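You operate a simulated robot arm through the tools that you are given. There is no shell and no other tool.

Carry out the task below with a simulated robot arm. There is one attempt and no reset: what you move stays moved.

TASK
Marble the white card in blue and purple at the end tub; stand it in the grey rack there.
Fine: dab, comb and park the comb; dip at least four fifths of the card; sticks back in their pots; leave the other cards clean. Set down upright: what you pick out.

The check looks at the end state, three seconds after you hand in, the way a careful person would. Anything else that was tipped, shoved, dropped, spilled or broken makes it a failure.

THE ROBOT
A 6-joint arm with a two-finger parallel gripper, fixed in place. Base frame: the origin is at the foot of the arm, x ahead of it, y to its left, z up; the work surface is at about z = 0.74. Units: m, degrees, N and s.
With the tool pointing down near the work surface it reaches from about 0.26 to 0.64 m from the base axis. Its first joint turns from -115.0 to 115.0 degrees. Payload 3.43 kg.
Tool frame: the origin (TCP) lies between the finger pads and is the grasp point; the fingertips stand 0.034 m ahead of it; z points along the fingers, y is the line along which they close. The gripper opens to 0.128 m. The fingers are 0.024 m wide and 0.012 m thick; the gripper's body (0.048 by 0.13 m) begins 0.096 m behind the TCP.
Orientation is that of the tool frame in the base frame, as a unit quaternion [x, y, z, w]. With the fingers straight down and closing along the base's y, the tool's x points along the base's -x, its y along +y and its z along -z.

THE INTERFACE
- The arm moves only by the tool apply_moves. Its argument "motion" is a list of rows, each a list of 7 numbers: the finger opening in m, from 0 to 0.128, then the shift along the tool's x, y, z in m, then the turn, a rotation vector about the tool's x, y, z in degrees. In form: [[jaw, dx, dy, dz, wx, wy, wz], ...]. A call has 1 to 20 rows; each row shifts and turns the commanded pose from where the row before left it, along the tool's axes as they then stand. Each row takes 0.2 s and may step no farther than 0.05 m and 8.6 degrees from the row before; otherwise, or with a gripper value out of range, the whole call is refused. A pose out of reach is approached as far as the arm can. The call stops where the force on the tool passes 50 N (or 10 N more than at its start, if that is more) or the arm is blocked; 0.2 s more then pass. The fingers move at their own pace (about 0.153 m/s each) and stop on an object; they squeeze with about 37 N. The grip force told is the motor's: it shows also when the fingers shut on nothing. Time passes only in rows, and 0.2 s behind the last, so rows that do not move let the fingers close. The reply holds the time, the measured pose of the TCP, the force on the tool along the base axes, the opening and the grip force, in the units named above and with some noise, with the torque about the TCP (base axes, N m) and any sound that the robot's microphone picked up, and new pictures: "show" is both (left out), scene, wrist or none.
- Cameras (640 x 400 px; columns grow to the right, rows downward): "scene" is fixed at [0.3986, 0.6503, 1.5076]; the picture's right is [-1.00, -0.08, 0.00], its down [-0.06, 0.72, -0.69] and it looks along [0.06, -0.69, -0.72] (base axes); focal length 343 px, centre (320, 200). "wrist" rides on the gripper at [0.076, -0.011, -0.16] in the tool frame; the picture's right is [0.15, 0.99, 0.00], its down [-0.88, 0.13, -0.46] and it looks along [-0.45, 0.07, 0.89] (tool axes); focal length 234 px, centre (320, 200). There is no depth. A picture from a camera that has moved, and an enlarged one, comes with that camera's place and axes in the base frame and with its lens.
- lift_body(by): slides the trunk up (or, below 0, down) by that many m; the arm rides with it, the base frame stays. It gives what a move gives, with no picture.
- zoom(camera, box): a new picture of the part [left, top, right, bottom] of that camera's present view, enlarged. No time passes.
- finish_job(): hands the job in; it is judged then, once.

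Places have to be worked out from the pictures, the camera data and where the tool is seen. Open the gripper and draw the arm clear of the work before you hand the job in, unless the task says otherwise.

The tools are called after "Request:" as name(argument=value, ...) on one line, values as JSON. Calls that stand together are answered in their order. apply_moves: Moves the arm, as the interface text tells. Its arguments: {"type":"object","properties":{"motion":{"type":"array","items":{"type":"array","items":{"type":"number"}}},"show":{"type":"string","enum":["both","scene","wrist","none"]}},"required":["motion"]} The other tools are called the same way: lift_body (by) slides the trunk up or down; zoom (camera, box) takes an enlarged picture of a part of a camera's view; finish_job () hands the job in.

At the start:

```text
time_s: 0.0
position: [0.3832, 0.2202, 1.2066]
tool_rot: [0.0, 1.0, 0.0, 0.0]
wrist_force: [0.2, 1.1, 1.1]
torque: [-0.03, 0.01, 0.01]
opening: 0.128
gripper_force: 0.0
trunk travel left (down, up): [-0.875, 0.115]
```

scene: 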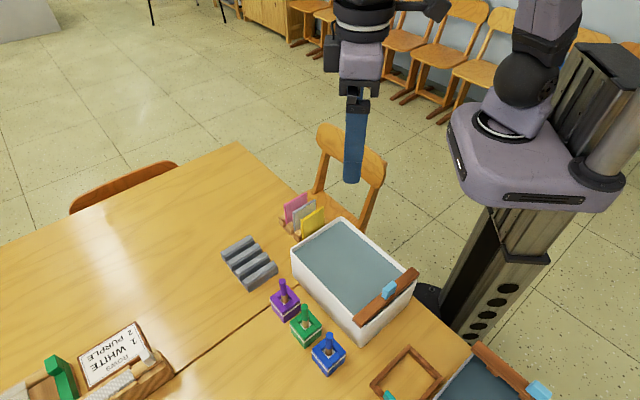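
wrist: 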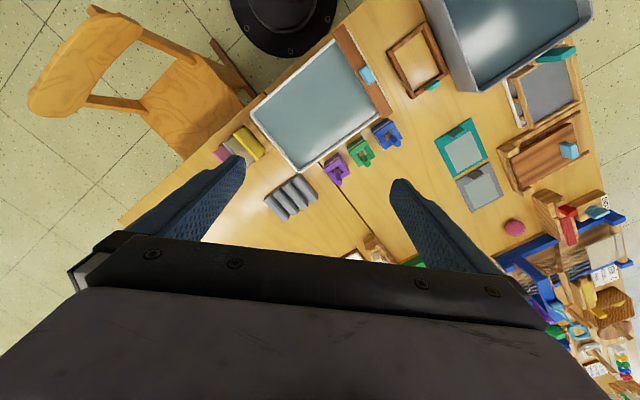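

I see a tub with a white rim, three paint pots (purple, green, blue) with sticks, a grey rack and a card holder near it. I'll zoom in for detail before moving.

Request:
zoom(camera="scene", box=[200, 170, 440, 320])

Request:
zoom(camera="scene", box=[240, 260, 480, 400])

Request:
zoom(camera="scene", box=[0, 300, 200, 400])

Request:
zoom(camera="wrist", box=[200, 0, 420, 230])

Request:
zoom(camera="wrist", box=[400, 0, 640, 240])

```text
2.67 times, centred on (320, 245) of scene
camera zoom: at [0.3986, 0.6503, 1.5076], right [-1.0, -0.08, 0.0], down [-0.06, 0.72, -0.69], along [0.06, -0.69, -0.72], focal length 915 px, centre (320, 80)
```

zoom: 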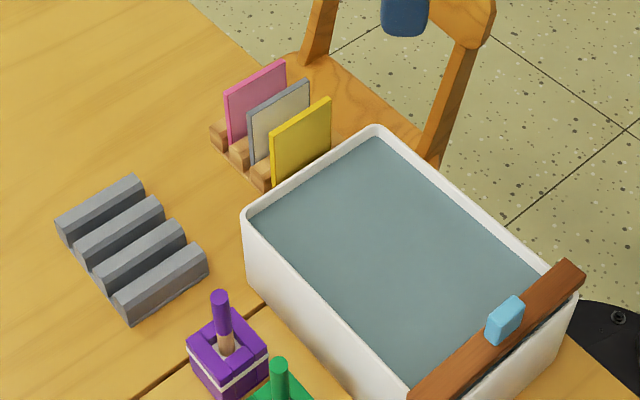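

```text
2.67 times, centred on (360, 330) of scene
camera zoom: at [0.3986, 0.6503, 1.5076], right [-1.0, -0.08, 0.0], down [-0.06, 0.72, -0.69], along [0.06, -0.69, -0.72], focal length 915 px, centre (213, -147)
```

zoom: 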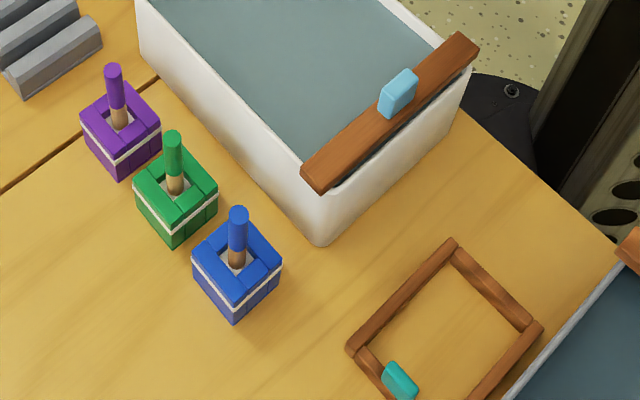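

```text
3.20 times, centred on (100, 350) of scene
camera zoom: at [0.3986, 0.6503, 1.5076], right [-1.0, -0.08, 0.0], down [-0.06, 0.72, -0.69], along [0.06, -0.69, -0.72], focal length 1098 px, centre (1024, -280)
```

zoom: 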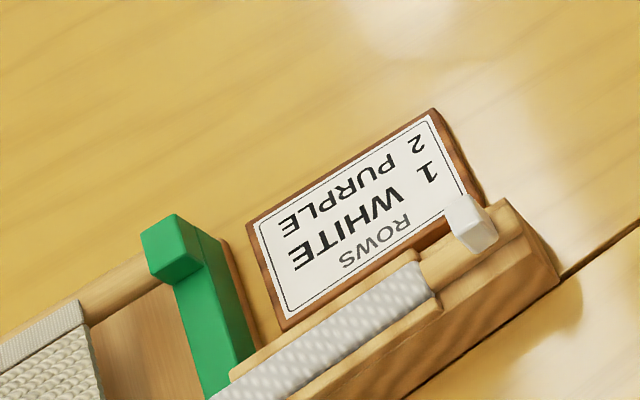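

```text
1.74 times, centred on (310, 115) of wrist
camera zoom: at [0.3094, 0.2068, 1.3659], right [-0.15, 0.99, 0.0], down [0.88, 0.13, 0.46], along [0.45, 0.07, -0.89], focal length 407 px, centre (337, 348)
```

zoom: 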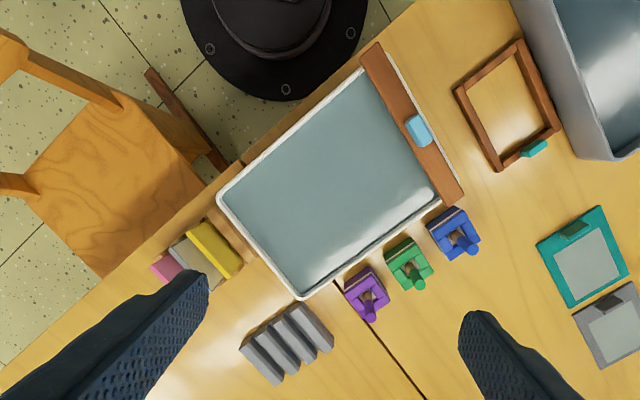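

```text
1.67 times, centred on (520, 120) of wrist
camera zoom: at [0.3094, 0.2068, 1.3659], right [-0.15, 0.99, 0.0], down [0.88, 0.13, 0.46], along [0.45, 0.07, -0.89], focal length 390 px, centre (-13, 333)
```

zoom: 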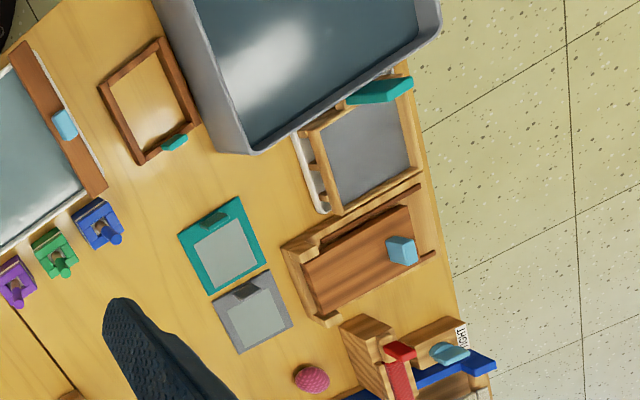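

The cards, rack, pots and a white tub with a comb across its end are visible, but there is also a second (grey) tub at the bottom right of the scene with a similar bar. I'll move the arm high up toward +y and look at the rest of the table before deciding which is the end tub.

Request:
apply_moves(motion=[[0.128, 0.03, 0.035, 0, 0, 0, 0], [0.128, 0.03, 0.035, 0, 0, 0, 0], [0.128, 0.03, 0.035, 0, 0, 0, 0], [0.128, 0.03, 0.035, 0, 0, 0, 0], [0.128, 0.03, 0.035, 0, 0, 0, 0], [0.128, 0.03, 0.035, 0, 0, 0, 0]], show="both")

Request:
zoom(camera="scene", box=[360, 310, 560, 400])

```text
time_s: 1.4
position: [0.2036, 0.4317, 1.2038]
tool_rot: [0.0, 1.0, -0.001, 0.0]
wrist_force: [-0.3, -0.1, -0.5]
torque: [-0.03, 0.02, -0.02]
opening: 0.1279
gripper_force: 0.1
trunk travel left (down, up): [-0.875, 0.115]
camera wrist: at [0.1286, 0.4196, 1.3647], right [-0.15, 0.99, 0.0], down [0.88, 0.13, 0.46], along [0.45, 0.06, -0.89], focal length 234 px, centre (320, 200)
```

scene: 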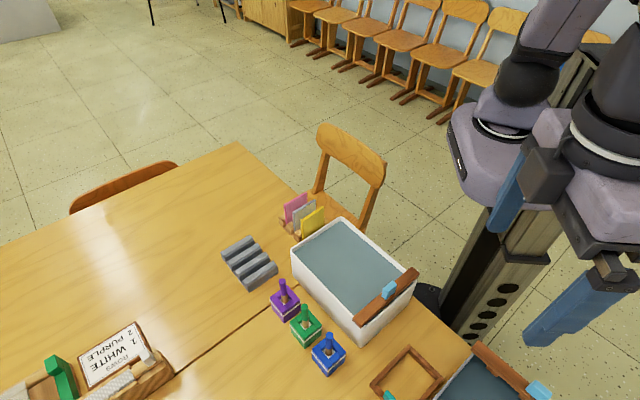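
wrist: 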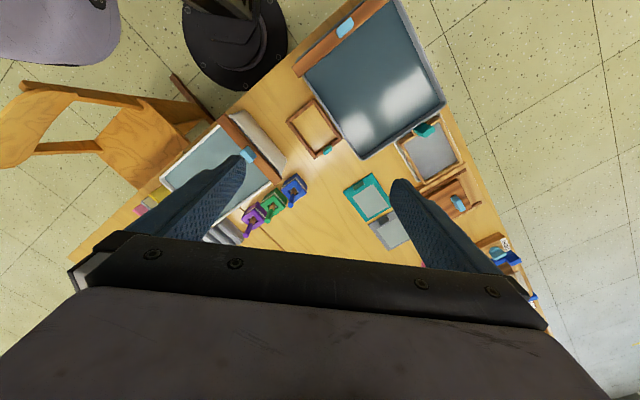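

```text
3.20 times, centred on (460, 355) of scene
camera zoom: at [0.3986, 0.6503, 1.5076], right [-1.0, -0.08, 0.0], down [-0.06, 0.72, -0.69], along [0.06, -0.69, -0.72], focal length 1098 px, centre (-128, -296)
```

zoom: 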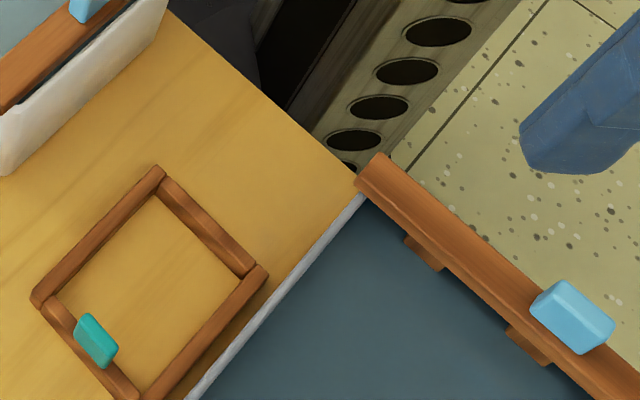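

The grey tub at the table corner has a paddle bar, frame and mould (paper making), while the white tub has the pots, cards and rack. I'll turn the wrist so its camera looks along +y to check the rest of the table for any other marbling set.

Request:
apply_moves(motion=[[0.128, 0, 0, 0, 0, 0, 8.5], [0.128, 0, 0, 0, 0, 0, 8.5], [0.128, 0, 0, 0, 0, 0, 8.5], [0.128, 0, 0, 0, 0, 0, 8.5], [0.128, 0, 0, 0, 0, 0, 8.5], [0.128, 0, 0, 0, 0, 0, 8.5], [0.128, 0, 0, 0, 0, 0, 8.5], [0.128, 0, 0, 0, 0, 0, 8.5], [0.128, 0, 0, 0, 0, 0, 8.5], [0.128, 0, 0, 0, 0, 0, 8.5], [0.128, 0, 0, 0, 0, 0, 5]], show="wrist")

```text
time_s: 3.8
position: [0.2045, 0.4287, 1.2036]
tool_rot: [0.708, 0.706, 0.0, 0.0]
wrist_force: [-0.2, -0.3, -0.6]
torque: [0.01, 0.0, -0.01]
opening: 0.1277
gripper_force: 0.0
trunk travel left (down, up): [-0.875, 0.115]
camera wrist: at [0.1938, 0.5038, 1.3658], right [0.99, 0.14, 0.0], down [0.13, -0.88, 0.46], along [0.07, -0.45, -0.89], focal length 234 px, centre (320, 200)
```

wrist: 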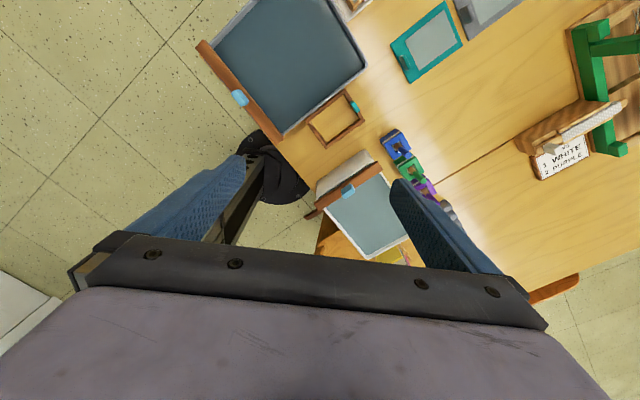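

The paper-making set sits at the corner; I'll tilt the wrist so the camera sees the far side (+y) of the table too.

Request:
apply_moves(motion=[[0.128, 0, 0, 0, 0, 8.5, 0], [0.128, 0, 0, 0, 0, 8.5, 0], [0.128, 0, 0, 0, 0, 8.5, 0], [0.128, 0, 0, 0, 0, 8.5, 0], [0.128, 0, 0, 0, 0, 8.5, 0], [0.128, 0, 0, 0, 0, 8.5, 0]], show="wrist")

```text
time_s: 5.2
position: [0.204, 0.4285, 1.2043]
tool_rot: [0.639, 0.637, 0.305, -0.304]
wrist_force: [-0.4, 0.6, 0.5]
torque: [-0.02, 0.01, 0.01]
opening: 0.1281
gripper_force: 0.1
trunk travel left (down, up): [-0.875, 0.115]
camera wrist: at [0.194, 0.351, 1.3653], right [0.99, 0.09, 0.11], down [0.13, -0.91, -0.4], along [0.07, 0.41, -0.91], focal length 234 px, centre (320, 200)
```

wrist: 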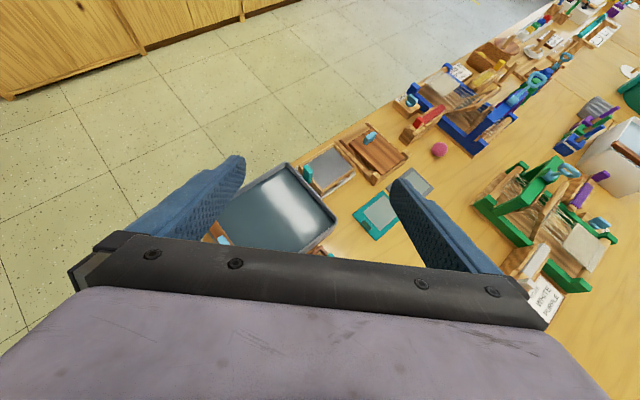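

There's another white tub set farther down the table (out of reach), so the near white tub at the table's end is "the end tub". I'll undo the tilt, yaw to line up with the tub (about 133°) and move over it at about z=1.05 for a closer look.

Request:
apply_moves(motion=[[0.128, 0, 0, 0, 0, -8.5, 0], [0.128, 0, 0, 0, 0, -8.5, 0], [0.128, 0, 0, 0, 0, -8.5, 0], [0.128, 0, 0, 0, 0, -8.5, 0], [0.128, 0, 0, 0, 0, -8.5, 0], [0.128, 0, 0, 0, 0, -8.5, 0], [0.128, 0, 0, 0, 0, 0, -8.6], [0.128, 0, 0, 0, 0, 0, -8.6], [0.128, 0, 0, 0, 0, 0, -8.6], [0.128, 0, 0, 0, 0, 0, -8.6], [0.128, 0, 0, 0, 0, 0, -8.6], [0.128, -0.041, 0.0021, 0.01875, 0, 0, 0], [0.128, -0.041, 0.0021, 0.01875, 0, 0, 0], [0.128, -0.041, 0.0021, 0.01875, 0, 0, 0], [0.128, -0.041, 0.0021, 0.01875, 0, 0, 0], [0.128, -0.041, 0.0021, 0.01875, 0, 0, 0], [0.128, -0.041, 0.0021, 0.01875, 0, 0, 0], [0.128, -0.041, 0.0021, 0.01875, 0, 0, 0], [0.128, -0.041, 0.0021, 0.01875, 0, 0, 0]], show="both")

```text
time_s: 9.2
position: [0.4417, 0.1997, 1.0533]
tool_rot: [0.397, 0.918, 0.0, -0.001]
wrist_force: [-0.8, -0.1, 0.6]
torque: [0.0, 0.01, -0.03]
opening: 0.1278
gripper_force: 0.0
trunk travel left (down, up): [-0.875, 0.115]
camera wrist: at [0.3826, 0.2464, 1.2142], right [0.62, 0.78, 0.0], down [0.7, -0.55, 0.46], along [0.36, -0.28, -0.89], focal length 234 px, centre (320, 200)
```

scene: 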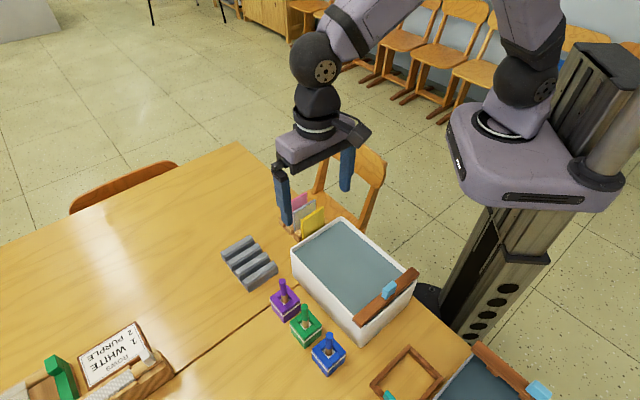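
wrist: 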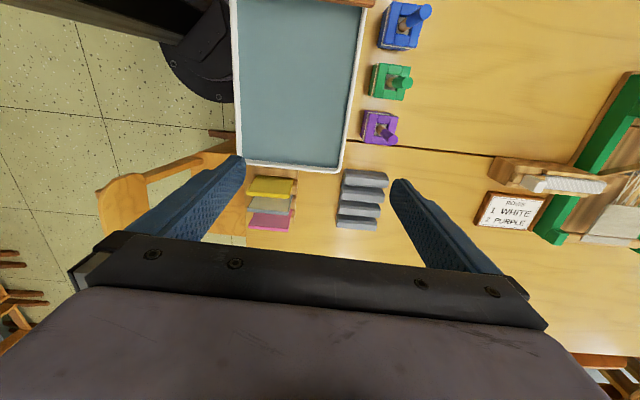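

The view shows the tub, pots, rack and cards nearly aligned with the image. I'll zoom in to measure them.

Request:
zoom(camera="wrist", box=[220, 100, 420, 240])

Request:
zoom(camera="wrist", box=[220, 0, 460, 160])

```text
2.86 times, centred on (320, 170) of wrist
camera zoom: at [0.3826, 0.2464, 1.2142], right [0.62, 0.78, 0.0], down [0.7, -0.55, 0.46], along [0.36, -0.28, -0.89], focal length 669 px, centre (320, 286)
```

zoom: 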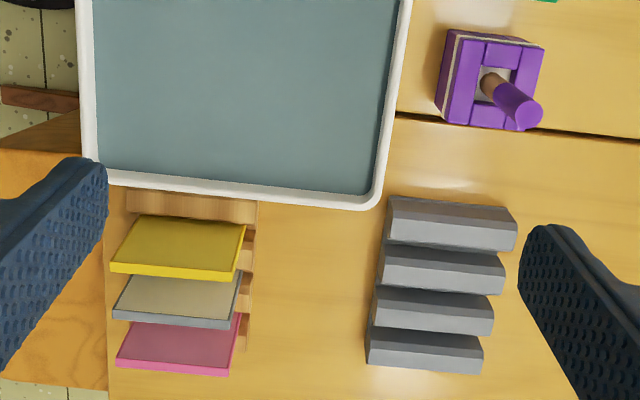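

```text
2.50 times, centred on (340, 80) of wrist
camera zoom: at [0.3826, 0.2464, 1.2142], right [0.62, 0.78, 0.0], down [0.7, -0.55, 0.46], along [0.36, -0.28, -0.89], focal length 585 px, centre (270, 500)
```

zoom: 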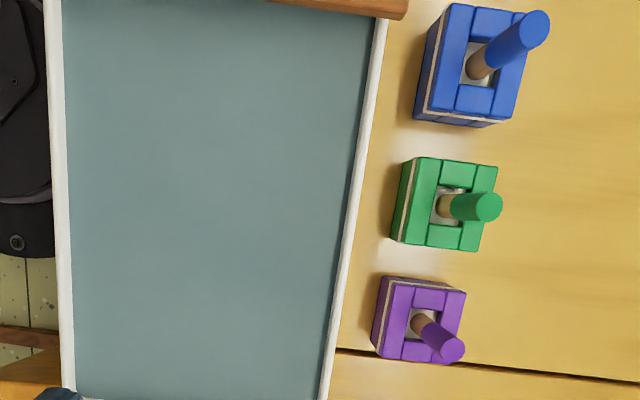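

The middle card is the white one (grey edge). Blue pot's stick looks vertical at about (0.403, 0.390), with its top around z≈0.87. I'll move above the blue pot at z≈0.95 for a closer look.

Request:
apply_moves(motion=[[0.128, 0.033, 0.02, 0.016, 0, 0, 0], [0.128, 0.033, 0.02, 0.016, 0, 0, 0], [0.128, 0.033, 0.02, 0.016, 0, 0, 0], [0.128, 0.033, 0.02, 0.016, 0, 0, 0], [0.128, 0.033, 0.02, 0.016, 0, 0, 0]], show="both")

```text
time_s: 10.4
position: [0.4016, 0.3907, 0.9746]
tool_rot: [0.398, 0.917, -0.001, 0.0]
wrist_force: [-1.4, 0.7, 0.2]
torque: [0.0, 0.01, -0.02]
opening: 0.1276
gripper_force: 0.1
trunk travel left (down, up): [-0.875, 0.115]
camera wrist: at [0.3421, 0.4374, 1.1355], right [0.62, 0.78, 0.0], down [0.7, -0.55, 0.46], along [0.36, -0.29, -0.89], focal length 234 px, centre (320, 200)
```

scene: 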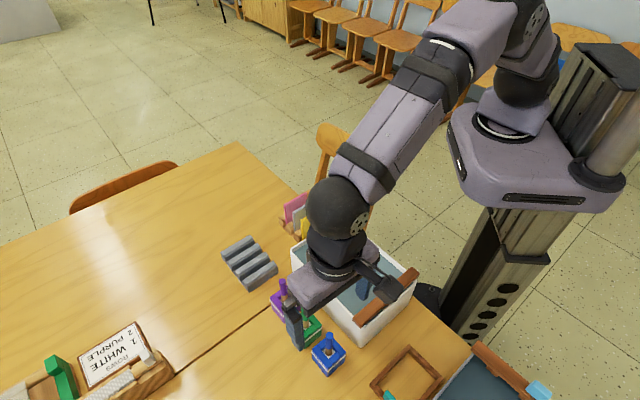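
wrist: 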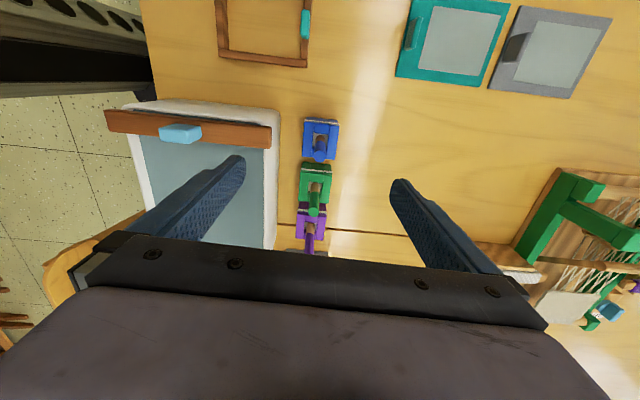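

The blue pot is just ahead of the gripper in the wrist view. I'll zoom in on pots, stick and comb to read the geometry.

Request:
zoom(camera="wrist", box=[250, 100, 390, 250])

Request:
zoom(camera="wrist", box=[90, 80, 290, 220])

Request:
zoom(camera="scene", box=[260, 260, 420, 380])

```text
2.67 times, centred on (320, 175) of wrist
camera zoom: at [0.3421, 0.4374, 1.1355], right [0.62, 0.78, 0.0], down [0.7, -0.55, 0.46], along [0.36, -0.29, -0.89], focal length 624 px, centre (320, 267)
```

zoom: 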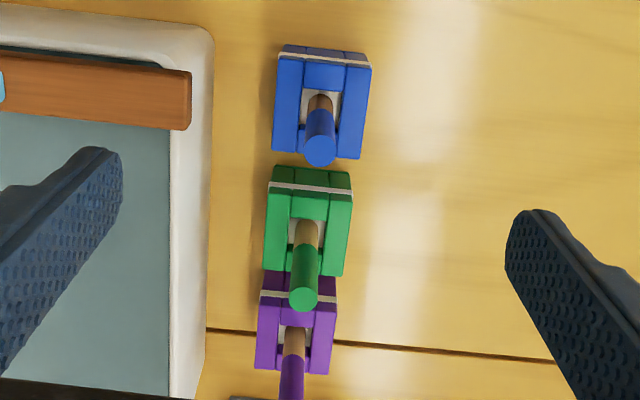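

```text
2.86 times, centred on (190, 150) of wrist
camera zoom: at [0.3421, 0.4374, 1.1355], right [0.62, 0.78, 0.0], down [0.7, -0.55, 0.46], along [0.36, -0.29, -0.89], focal length 669 px, centre (691, 343)
```

zoom: 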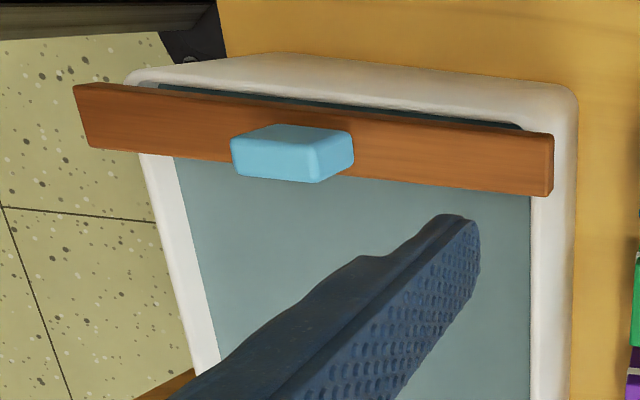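

```text
3.33 times, centred on (340, 320) of scene
camera zoom: at [0.3986, 0.6503, 1.5076], right [-1.0, -0.08, 0.0], down [-0.06, 0.72, -0.69], along [0.06, -0.69, -0.72], focal length 1144 px, centre (253, -200)
```

zoom: 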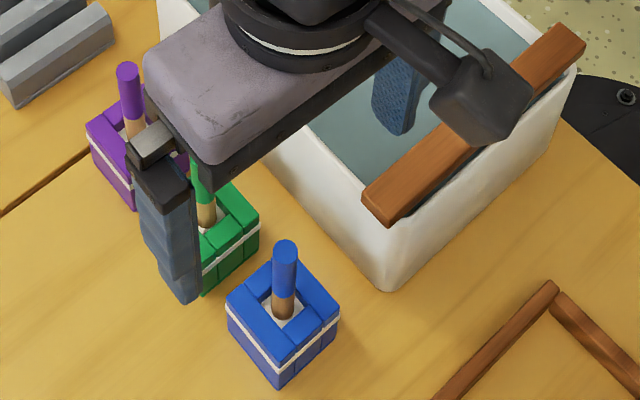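

The blue stick stands vertical, top near (0.404, 0.388, 0.875), about 14 mm thick; the pot is about 5 cm tall (top ≈0.79). I'll narrow the jaw to 6 cm and descend to just above the stick to check alignment.

Request:
apply_moves(motion=[[0.06, -0.0033, -0.0004, 0.0, 0, 0, 0], [0.06, 0, 0, 0.025, 0, 0, 0], [0.06, 0, 0, 0.025, 0, 0, 0], [0.06, 0, 0, 0, 0, 0, 0]], show="both")

Request:
zoom(camera="wrist", box=[230, 90, 410, 240])

Request:
zoom(camera="scene", box=[260, 260, 420, 380])

```text
time_s: 11.4
position: [0.4027, 0.3872, 0.9246]
tool_rot: [0.399, 0.917, 0.0, -0.001]
wrist_force: [0.3, 0.0, -0.3]
torque: [-0.01, -0.02, 0.01]
opening: 0.0601
gripper_force: 0.1
trunk travel left (down, up): [-0.875, 0.115]
camera wrist: at [0.3442, 0.4336, 1.0861], right [0.62, 0.78, 0.0], down [0.7, -0.56, 0.46], along [0.36, -0.28, -0.89], focal length 234 px, centre (320, 200)
```

scene: 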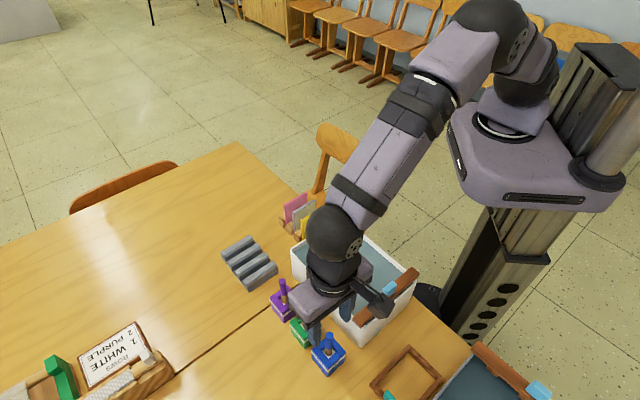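
wrist: 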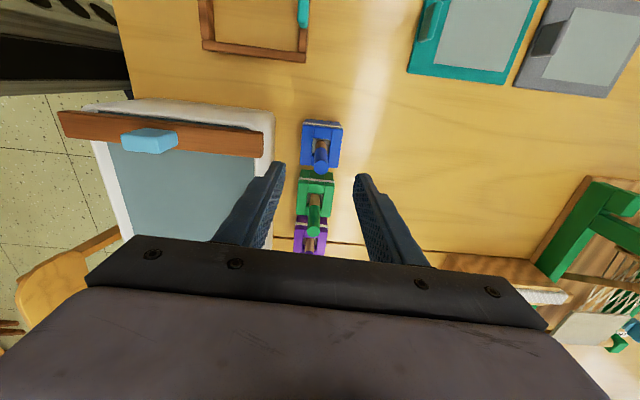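

```text
2.67 times, centred on (320, 165) of wrist
camera zoom: at [0.3442, 0.4336, 1.0861], right [0.62, 0.78, 0.0], down [0.7, -0.56, 0.46], along [0.36, -0.28, -0.89], focal length 624 px, centre (320, 293)
```

zoom: 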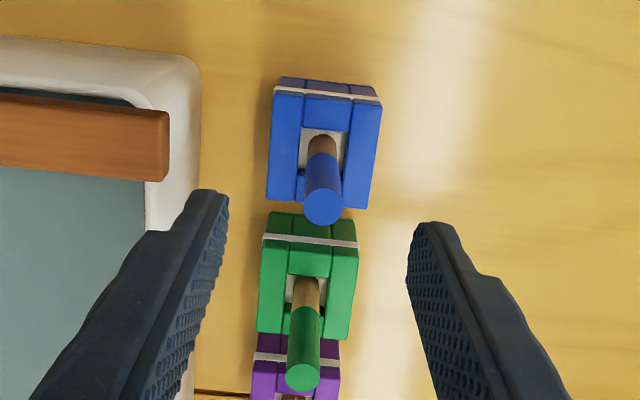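

```text
3.33 times, centred on (340, 320) of scene
camera zoom: at [0.3986, 0.6503, 1.5076], right [-1.0, -0.08, 0.0], down [-0.06, 0.72, -0.69], along [0.06, -0.69, -0.72], focal length 1144 px, centre (253, -200)
```

zoom: 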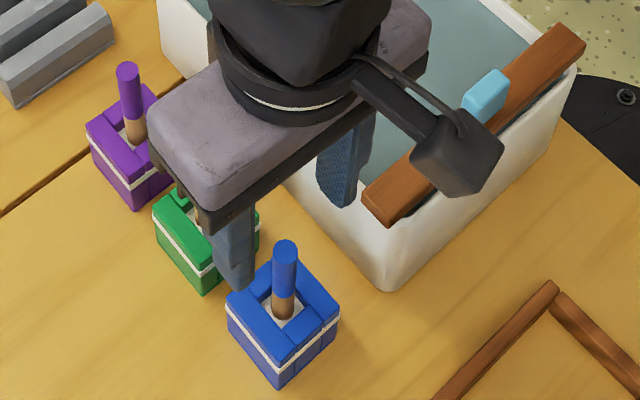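

The stick is within 2 mm of the TCP axis (slightly toward +x/+y of the tool). I'll correct, descend so the TCP is at z≈0.85 on the coloured handle, and close.

Request:
apply_moves(motion=[[0.06, 0.0015, 0.0012, 0.02, 0, 0, 0], [0.06, 0, 0, 0.02, 0, 0, 0], [0.06, 0, 0, 0.02, 0, 0, 0], [0.06, 0, 0, 0.014, 0, 0, 0], [0.06, 0, 0, 0, 0, 0, 0], [0.03, 0, 0, 0, 0, 0, 0], [0.0, 0, 0, 0, 0, 0, 0], [0.0, 0, 0, 0, 0, 0, 0], [0.0, 0, 0, 0, 0, 0, 0]], show="both")

Request:
zoom(camera="scene", box=[260, 260, 420, 380])

```text
time_s: 13.4
position: [0.4044, 0.3902, 0.8512]
tool_rot: [0.399, 0.917, 0.001, 0.0]
wrist_force: [1.0, 1.3, 2.9]
torque: [0.24, -0.25, -0.01]
opening: 0.01
gripper_force: 37.3
trunk travel left (down, up): [-0.875, 0.115]
camera wrist: at [0.3445, 0.4359, 1.012], right [0.62, 0.78, 0.0], down [0.7, -0.56, 0.46], along [0.36, -0.28, -0.89], focal length 234 px, centre (320, 200)
```

scene: 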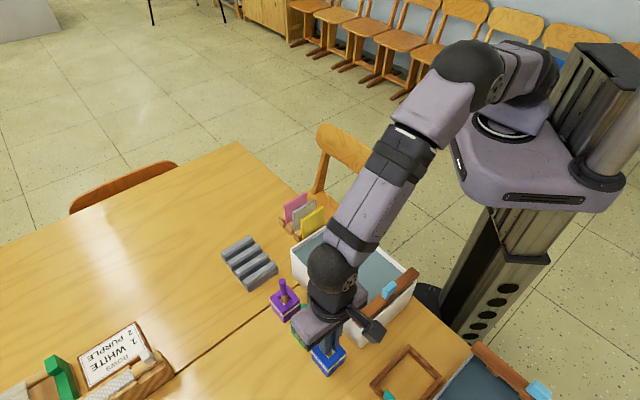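
wrist: 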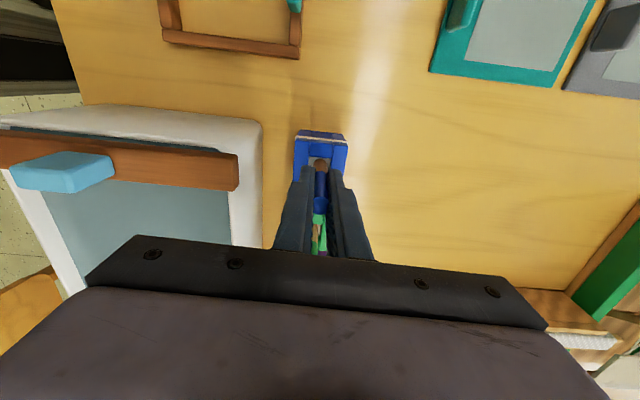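

```text
3.33 times, centred on (340, 320) of scene
camera zoom: at [0.3986, 0.6503, 1.5076], right [-1.0, -0.08, 0.0], down [-0.06, 0.72, -0.69], along [0.06, -0.69, -0.72], focal length 1144 px, centre (253, -200)
```

zoom: 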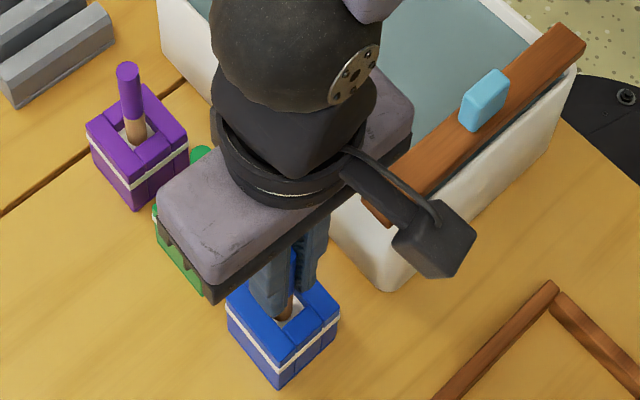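

The stick is gripped (opening 10 mm, 37 N). I'll lift it straight up by 12 cm and look at its tip.

Request:
apply_moves(motion=[[0.0, 0, 0, -0.02, 0, 0, 0], [0.0, 0, 0, -0.025, 0, 0, 0], [0.0, 0, 0, -0.025, 0, 0, 0], [0.0, 0, 0, -0.025, 0, 0, 0], [0.0, 0, 0, -0.025, 0, 0, 0], [0.0, 0, 0, -0.02, 0, 0, 0]], show="both")

Request:
zoom(camera="scene", box=[260, 240, 420, 380])

Request:
zoom(camera="wrist", box=[230, 90, 410, 260])

```text
time_s: 14.8
position: [0.4019, 0.3897, 0.9912]
tool_rot: [0.399, 0.917, 0.0, 0.0]
wrist_force: [0.6, 0.4, -0.6]
torque: [0.0, 0.01, -0.02]
opening: 0.0119
gripper_force: 36.7
trunk travel left (down, up): [-0.875, 0.115]
camera wrist: at [0.343, 0.4357, 1.1522], right [0.62, 0.78, 0.0], down [0.7, -0.56, 0.46], along [0.36, -0.28, -0.89], focal length 234 px, centre (320, 200)
```

scene: 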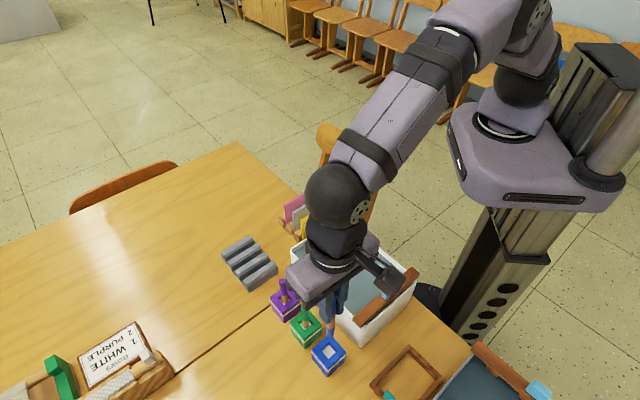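
wrist: 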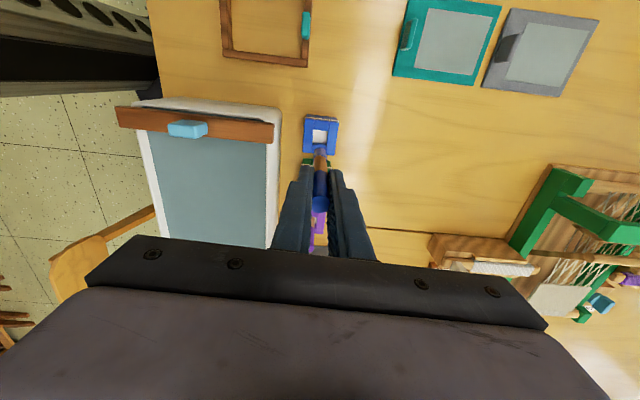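

```text
2.86 times, centred on (340, 310) of scene
camera zoom: at [0.3986, 0.6503, 1.5076], right [-1.0, -0.08, 0.0], down [-0.06, 0.72, -0.69], along [0.06, -0.69, -0.72], focal length 981 px, centre (263, -114)
```

zoom: 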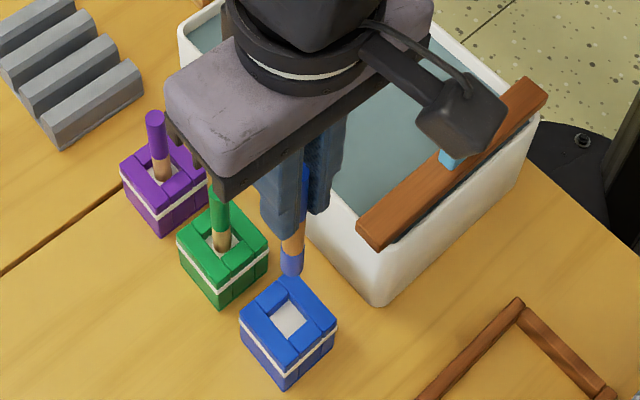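

```text
2.35 times, centred on (320, 175) of wrist
camera zoom: at [0.343, 0.4357, 1.1522], right [0.62, 0.78, 0.0], down [0.7, -0.56, 0.46], along [0.36, -0.28, -0.89], focal length 551 px, centre (320, 259)
```

zoom: 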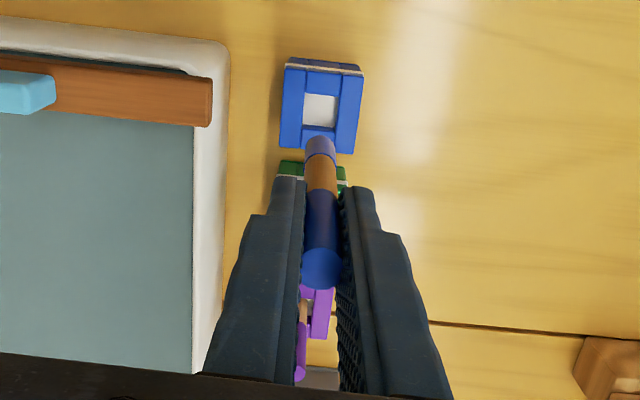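

The stick is out with blue paint on its tip, roughly 11 cm below the TCP. I'll carry it high over the tub's side to the middle of the bath.

Request:
apply_moves(motion=[[0.0, 0, 0, -0.01, 0, 0, 0], [0.0, -0.0252, -0.0365, 0, 0, 0, 0], [0.0, -0.0252, -0.0365, 0, 0, 0, 0], [0.0, -0.0252, -0.0365, 0, 0, 0, 0], [0.0, -0.0252, -0.0365, 0, 0, 0, 0], [0.0, 0, 0, 0, 0, 0, 0]], show="both")

Request:
zoom(camera="scene", box=[270, 190, 430, 350])

Request:
zoom(camera="wrist", box=[210, 40, 410, 260])

```text
time_s: 16.2
position: [0.365, 0.2149, 1.0013]
tool_rot: [0.399, 0.917, 0.001, 0.0]
wrist_force: [0.7, 0.9, 0.5]
torque: [-0.01, 0.01, 0.0]
opening: 0.0119
gripper_force: 37.1
trunk travel left (down, up): [-0.875, 0.115]
camera wrist: at [0.3053, 0.2618, 1.1615], right [0.62, 0.78, 0.0], down [0.7, -0.55, 0.46], along [0.36, -0.28, -0.89], focal length 234 px, centre (320, 200)
```

scene: 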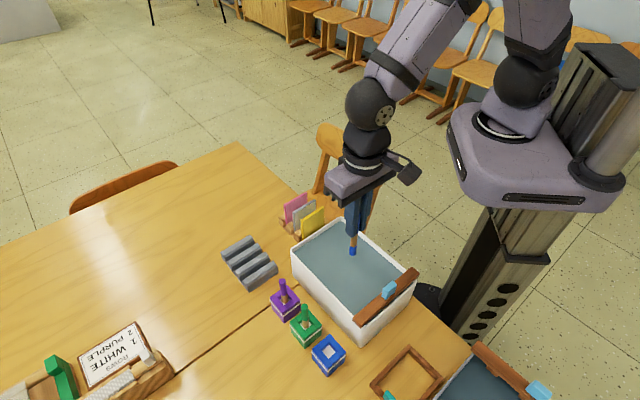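
wrist: 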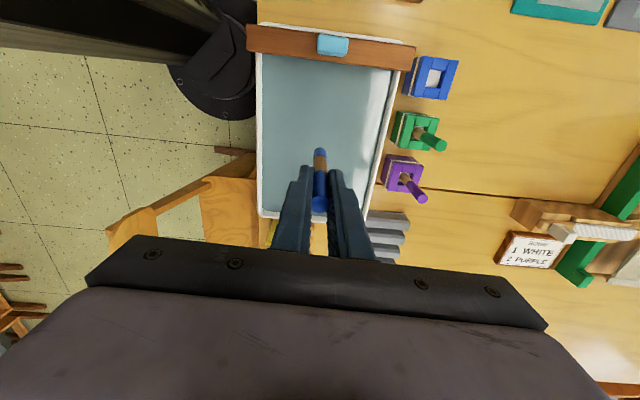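

```text
2.50 times, centred on (350, 270) of scene
camera zoom: at [0.3986, 0.6503, 1.5076], right [-1.0, -0.08, 0.0], down [-0.06, 0.72, -0.69], along [0.06, -0.69, -0.72], focal length 858 px, centre (245, 25)
```

zoom: 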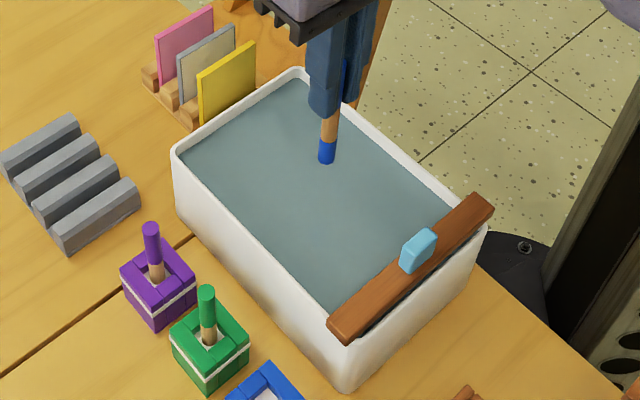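

```text
1.82 times, centred on (310, 150) of wrist
camera zoom: at [0.3053, 0.2618, 1.1615], right [0.62, 0.78, 0.0], down [0.7, -0.55, 0.46], along [0.36, -0.28, -0.89], focal length 426 px, centre (338, 291)
```

zoom: 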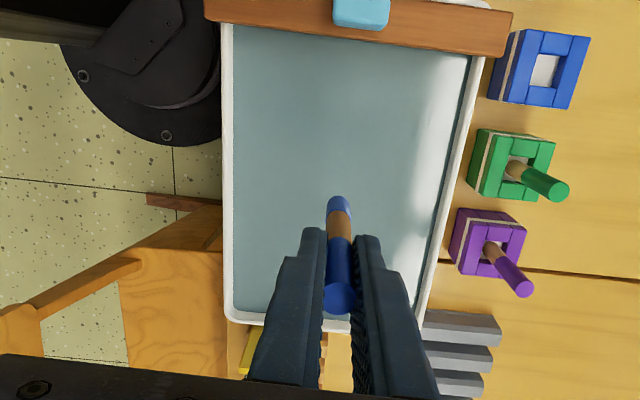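

The stick hangs over the bath with its tip about 4 cm above the surface. I'll lower it in small steps, watching for contact with the water.

Request:
apply_moves(motion=[[0.0, 0, 0, 0.015, 0, 0, 0], [0.0, 0, 0, 0.01, 0, 0, 0], [0.0, 0, 0, 0, 0, 0, 0]], show="scene")

Request:
zoom(camera="scene", box=[310, 210, 390, 270])

Request:
zoom(camera="wrist", box=[270, 100, 370, 180])

```text
time_s: 17.0
position: [0.3643, 0.2146, 0.9756]
tool_rot: [0.398, 0.917, 0.001, 0.0]
wrist_force: [0.0, -0.1, -1.1]
torque: [-0.05, 0.02, 0.01]
opening: 0.0121
gripper_force: 36.9
trunk travel left (down, up): [-0.875, 0.115]
```

scene: 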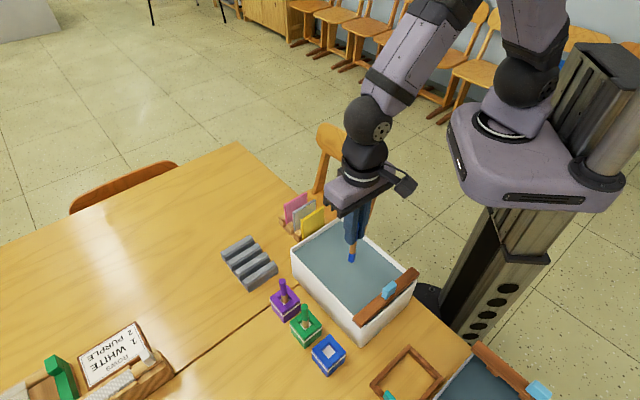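

```text
6.67 times, centred on (350, 240) of scene
camera zoom: at [0.3986, 0.6503, 1.5076], right [-1.0, -0.08, 0.0], down [-0.06, 0.72, -0.69], along [0.06, -0.69, -0.72], focal length 2288 px, centre (120, -67)
```

zoom: 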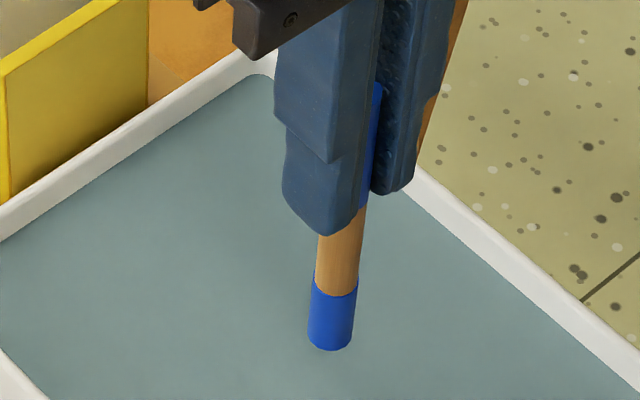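

```text
5.00 times, centred on (320, 140) of wrist
camera zoom: at [0.3058, 0.2622, 1.1363], right [0.62, 0.78, 0.0], down [0.7, -0.56, 0.46], along [0.36, -0.28, -0.89], focal length 1171 px, centre (320, 500)
```

zoom: 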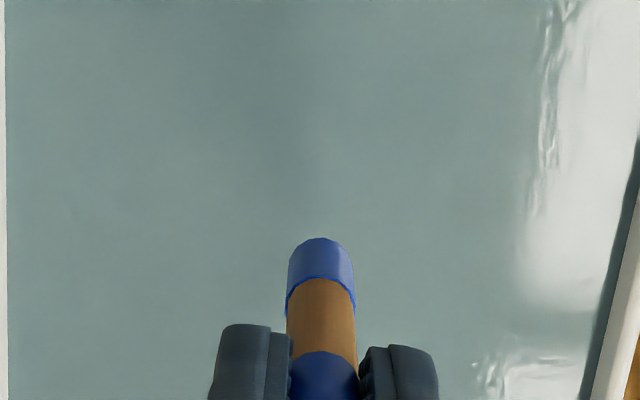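

The tip is about 11.5 cm below the TCP, so now at z≈0.861. I'll go down 1 cm more and check again.

Request:
apply_moves(motion=[[0.0, 0, 0, 0.01, 0, 0, 0], [0.0, 0, 0, 0, 0, 0, 0]], show="none")

Request:
zoom(camera="scene", box=[310, 210, 390, 270])

Request:
zoom(camera="wrist", box=[270, 100, 370, 180])

```text
time_s: 17.6
position: [0.3642, 0.2148, 0.9651]
tool_rot: [0.398, 0.917, 0.0, 0.0]
wrist_force: [-0.3, 0.3, 0.1]
torque: [-0.03, 0.01, 0.0]
opening: 0.0116
gripper_force: 37.1
trunk travel left (down, up): [-0.875, 0.115]
```

```text
6.67 times, centred on (350, 240) of scene
camera zoom: at [0.3986, 0.6503, 1.5076], right [-1.0, -0.08, 0.0], down [-0.06, 0.72, -0.69], along [0.06, -0.69, -0.72], focal length 2288 px, centre (120, -67)
```

zoom: 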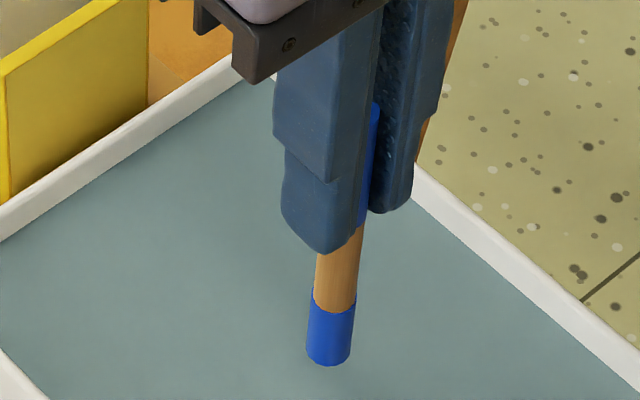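

```text
5.00 times, centred on (320, 140) of wrist
camera zoom: at [0.3056, 0.2615, 1.1261], right [0.62, 0.78, 0.0], down [0.7, -0.56, 0.46], along [0.36, -0.28, -0.89], focal length 1171 px, centre (320, 500)
```

zoom: 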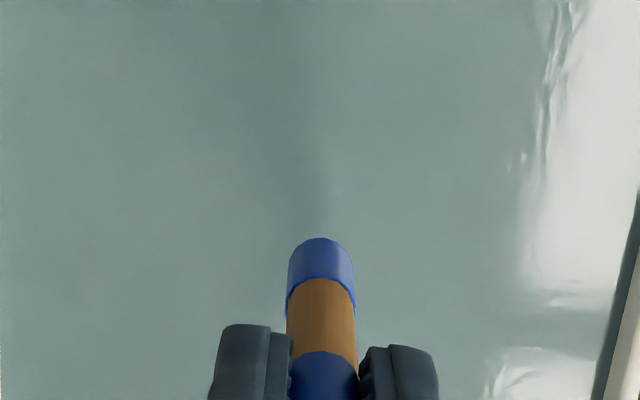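

No contact yet (tip ≈0.850). Lower another centimetre.

Request:
apply_moves(motion=[[0.0, 0, 0, 0.01, 0, 0, 0], [0.0, 0, 0, 0, 0, 0, 0]], show="none")

Request:
zoom(camera="scene", box=[310, 210, 390, 270])

Request:
zoom(camera="wrist", box=[270, 100, 370, 180])

```text
time_s: 18.2
position: [0.3658, 0.2153, 0.9557]
tool_rot: [0.399, 0.917, 0.001, 0.0]
wrist_force: [0.2, 0.8, 0.5]
torque: [0.02, 0.0, -0.02]
opening: 0.012
gripper_force: 36.6
trunk travel left (down, up): [-0.875, 0.115]
```

```text
6.67 times, centred on (350, 240) of scene
camera zoom: at [0.3986, 0.6503, 1.5076], right [-1.0, -0.08, 0.0], down [-0.06, 0.72, -0.69], along [0.06, -0.69, -0.72], focal length 2288 px, centre (120, -67)
```

zoom: 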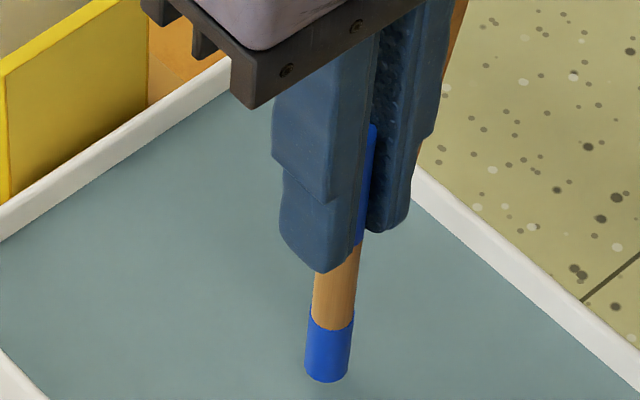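

```text
5.00 times, centred on (320, 140) of wrist
camera zoom: at [0.3057, 0.2617, 1.1164], right [0.62, 0.78, 0.0], down [0.7, -0.56, 0.46], along [0.36, -0.28, -0.89], focal length 1171 px, centre (320, 500)
```

zoom: 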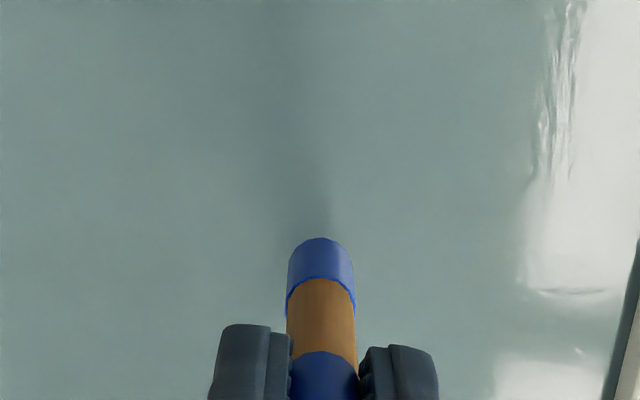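

Shadow on the surface is closing in; tip ≈0.841. Lower another 8 mm.

Request:
apply_moves(motion=[[0.0, 0, 0, 0.008, 0, 0, 0], [0.0, 0, 0, 0, 0, 0, 0]], show="none")

Request:
zoom(camera="scene", box=[310, 220, 390, 280])

Request:
zoom(camera="wrist", box=[270, 100, 370, 180])

```text
time_s: 18.8
position: [0.3653, 0.2161, 0.9483]
tool_rot: [0.398, 0.917, 0.0, -0.001]
wrist_force: [-0.2, -0.6, 0.1]
torque: [0.0, -0.05, 0.02]
opening: 0.0118
gripper_force: 36.9
trunk travel left (down, up): [-0.875, 0.115]
```

```text
6.67 times, centred on (350, 250) of scene
camera zoom: at [0.3986, 0.6503, 1.5076], right [-1.0, -0.08, 0.0], down [-0.06, 0.72, -0.69], along [0.06, -0.69, -0.72], focal length 2288 px, centre (120, -133)
```

zoom: 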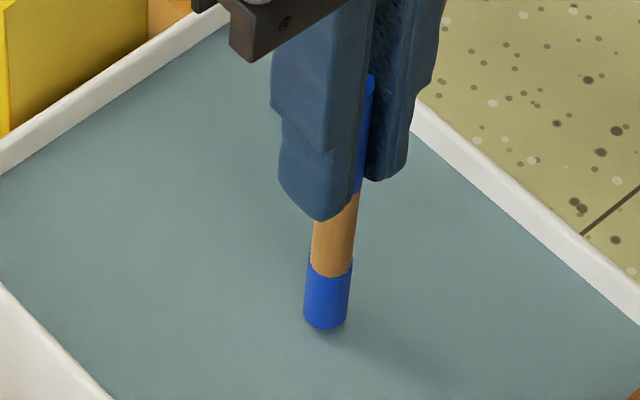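

```text
5.00 times, centred on (320, 140) of wrist
camera zoom: at [0.3057, 0.2618, 1.1084], right [0.62, 0.78, 0.0], down [0.7, -0.56, 0.46], along [0.36, -0.28, -0.89], focal length 1171 px, centre (320, 500)
```

zoom: 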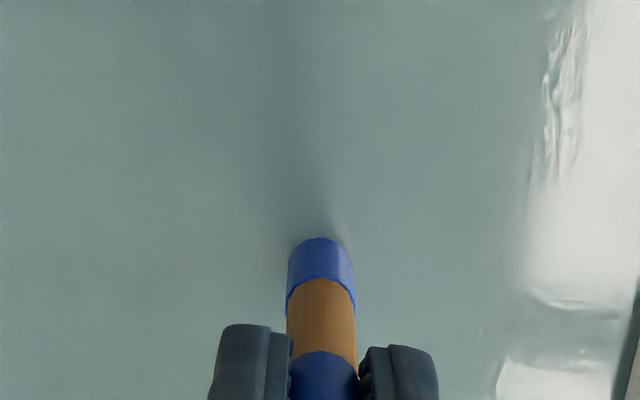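

The shadow nearly meets the tip (z≈0.833). Lower 5 mm more.

Request:
apply_moves(motion=[[0.0, 0, 0, 0.005, 0, 0, 0], [0.0, 0, 0, 0, 0, 0, 0]], show="none")

Request:
zoom(camera="scene", box=[310, 220, 390, 280])

Request:
zoom(camera="wrist", box=[270, 100, 370, 180])

```text
time_s: 19.4
position: [0.3652, 0.2159, 0.9424]
tool_rot: [0.399, 0.917, 0.0, 0.0]
wrist_force: [-0.1, 0.4, -0.5]
torque: [0.02, 0.01, 0.01]
opening: 0.012
gripper_force: 36.9
trunk travel left (down, up): [-0.875, 0.115]
```

```text
6.67 times, centred on (350, 250) of scene
camera zoom: at [0.3986, 0.6503, 1.5076], right [-1.0, -0.08, 0.0], down [-0.06, 0.72, -0.69], along [0.06, -0.69, -0.72], focal length 2288 px, centre (120, -133)
```

zoom: 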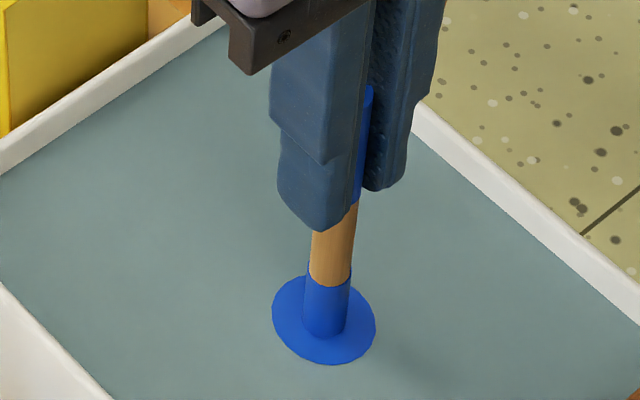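

```text
5.00 times, centred on (320, 140) of wrist
camera zoom: at [0.3056, 0.262, 1.1034], right [0.62, 0.78, 0.0], down [0.7, -0.56, 0.46], along [0.36, -0.28, -0.89], focal length 1171 px, centre (320, 500)
```

zoom: 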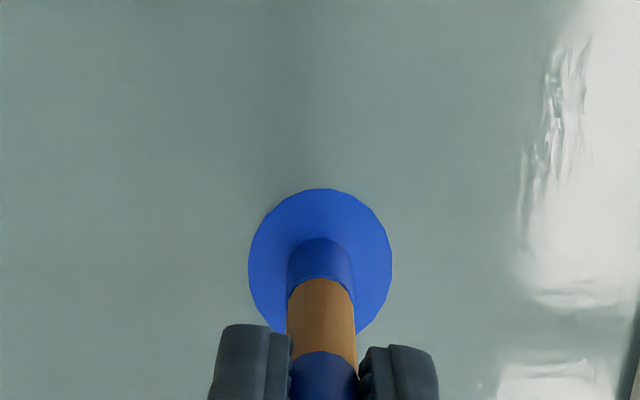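

A blue blob spread on the bath at TCP z≈0.943, so the water surface is at about z≈0.829. I'll lift slightly and make a second blue dab about 6 cm away inside the tub.

Request:
apply_moves(motion=[[0.0, 0, 0, -0.015, 0, 0, 0], [0.0, 0, 0, -0.015, 0, 0, 0], [0.0, -0.025, 0.0175, 0, 0, 0, 0], [0.0, -0.025, 0.0175, 0, 0, 0, 0], [0.0, 0, 0, 0, 0, 0, 0], [0.0, 0, 0, 0.015, 0, 0, 0], [0.0, 0, 0, 0.01, 0, 0, 0], [0.0, 0, 0, 0.0055, 0, 0, 0], [0.0, 0, 0, 0, 0, 0, 0]], show="both")

Request:
zoom(camera="scene", box=[280, 200, 420, 320])

```text
time_s: 21.4
position: [0.4251, 0.2043, 0.9424]
tool_rot: [0.399, 0.917, 0.0, 0.0]
wrist_force: [0.2, -0.4, 0.3]
torque: [0.0, 0.01, 0.02]
opening: 0.0119
gripper_force: 37.0
trunk travel left (down, up): [-0.875, 0.115]
camera wrist: at [0.3654, 0.2498, 1.1026], right [0.62, 0.78, 0.0], down [0.7, -0.56, 0.46], along [0.36, -0.28, -0.89], focal length 234 px, centre (320, 200)
```

scene: 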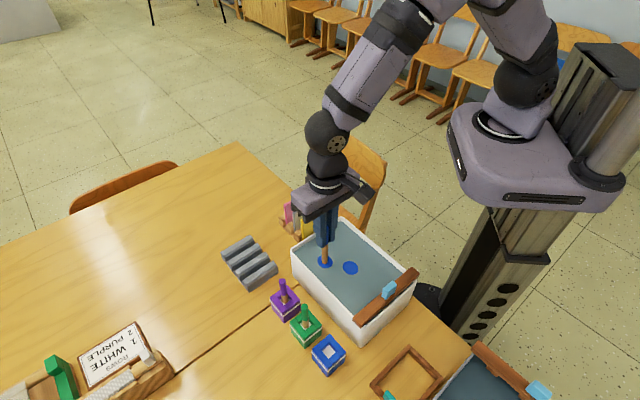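
wrist: 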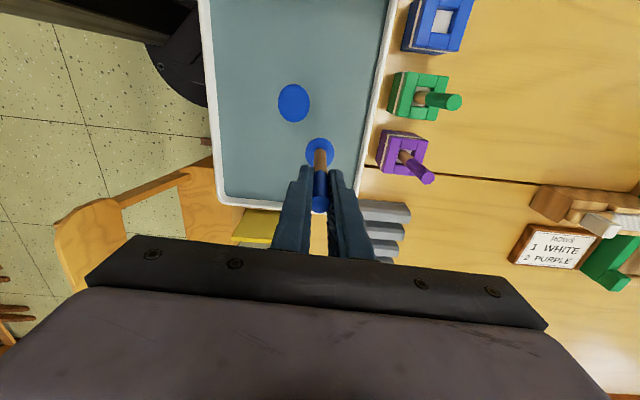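

```text
3.33 times, centred on (350, 260) of scene
camera zoom: at [0.3986, 0.6503, 1.5076], right [-1.0, -0.08, 0.0], down [-0.06, 0.72, -0.69], along [0.06, -0.69, -0.72], focal length 1144 px, centre (220, 0)
```

zoom: 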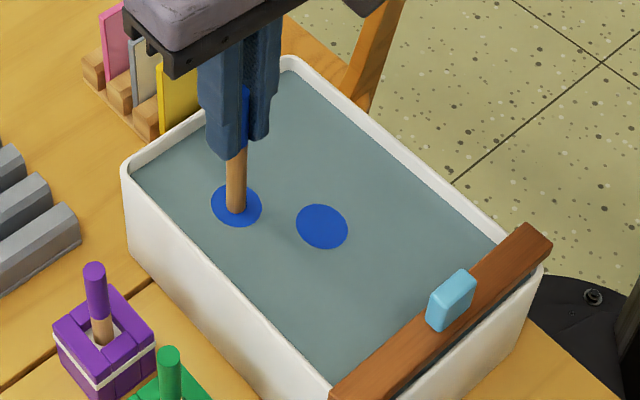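

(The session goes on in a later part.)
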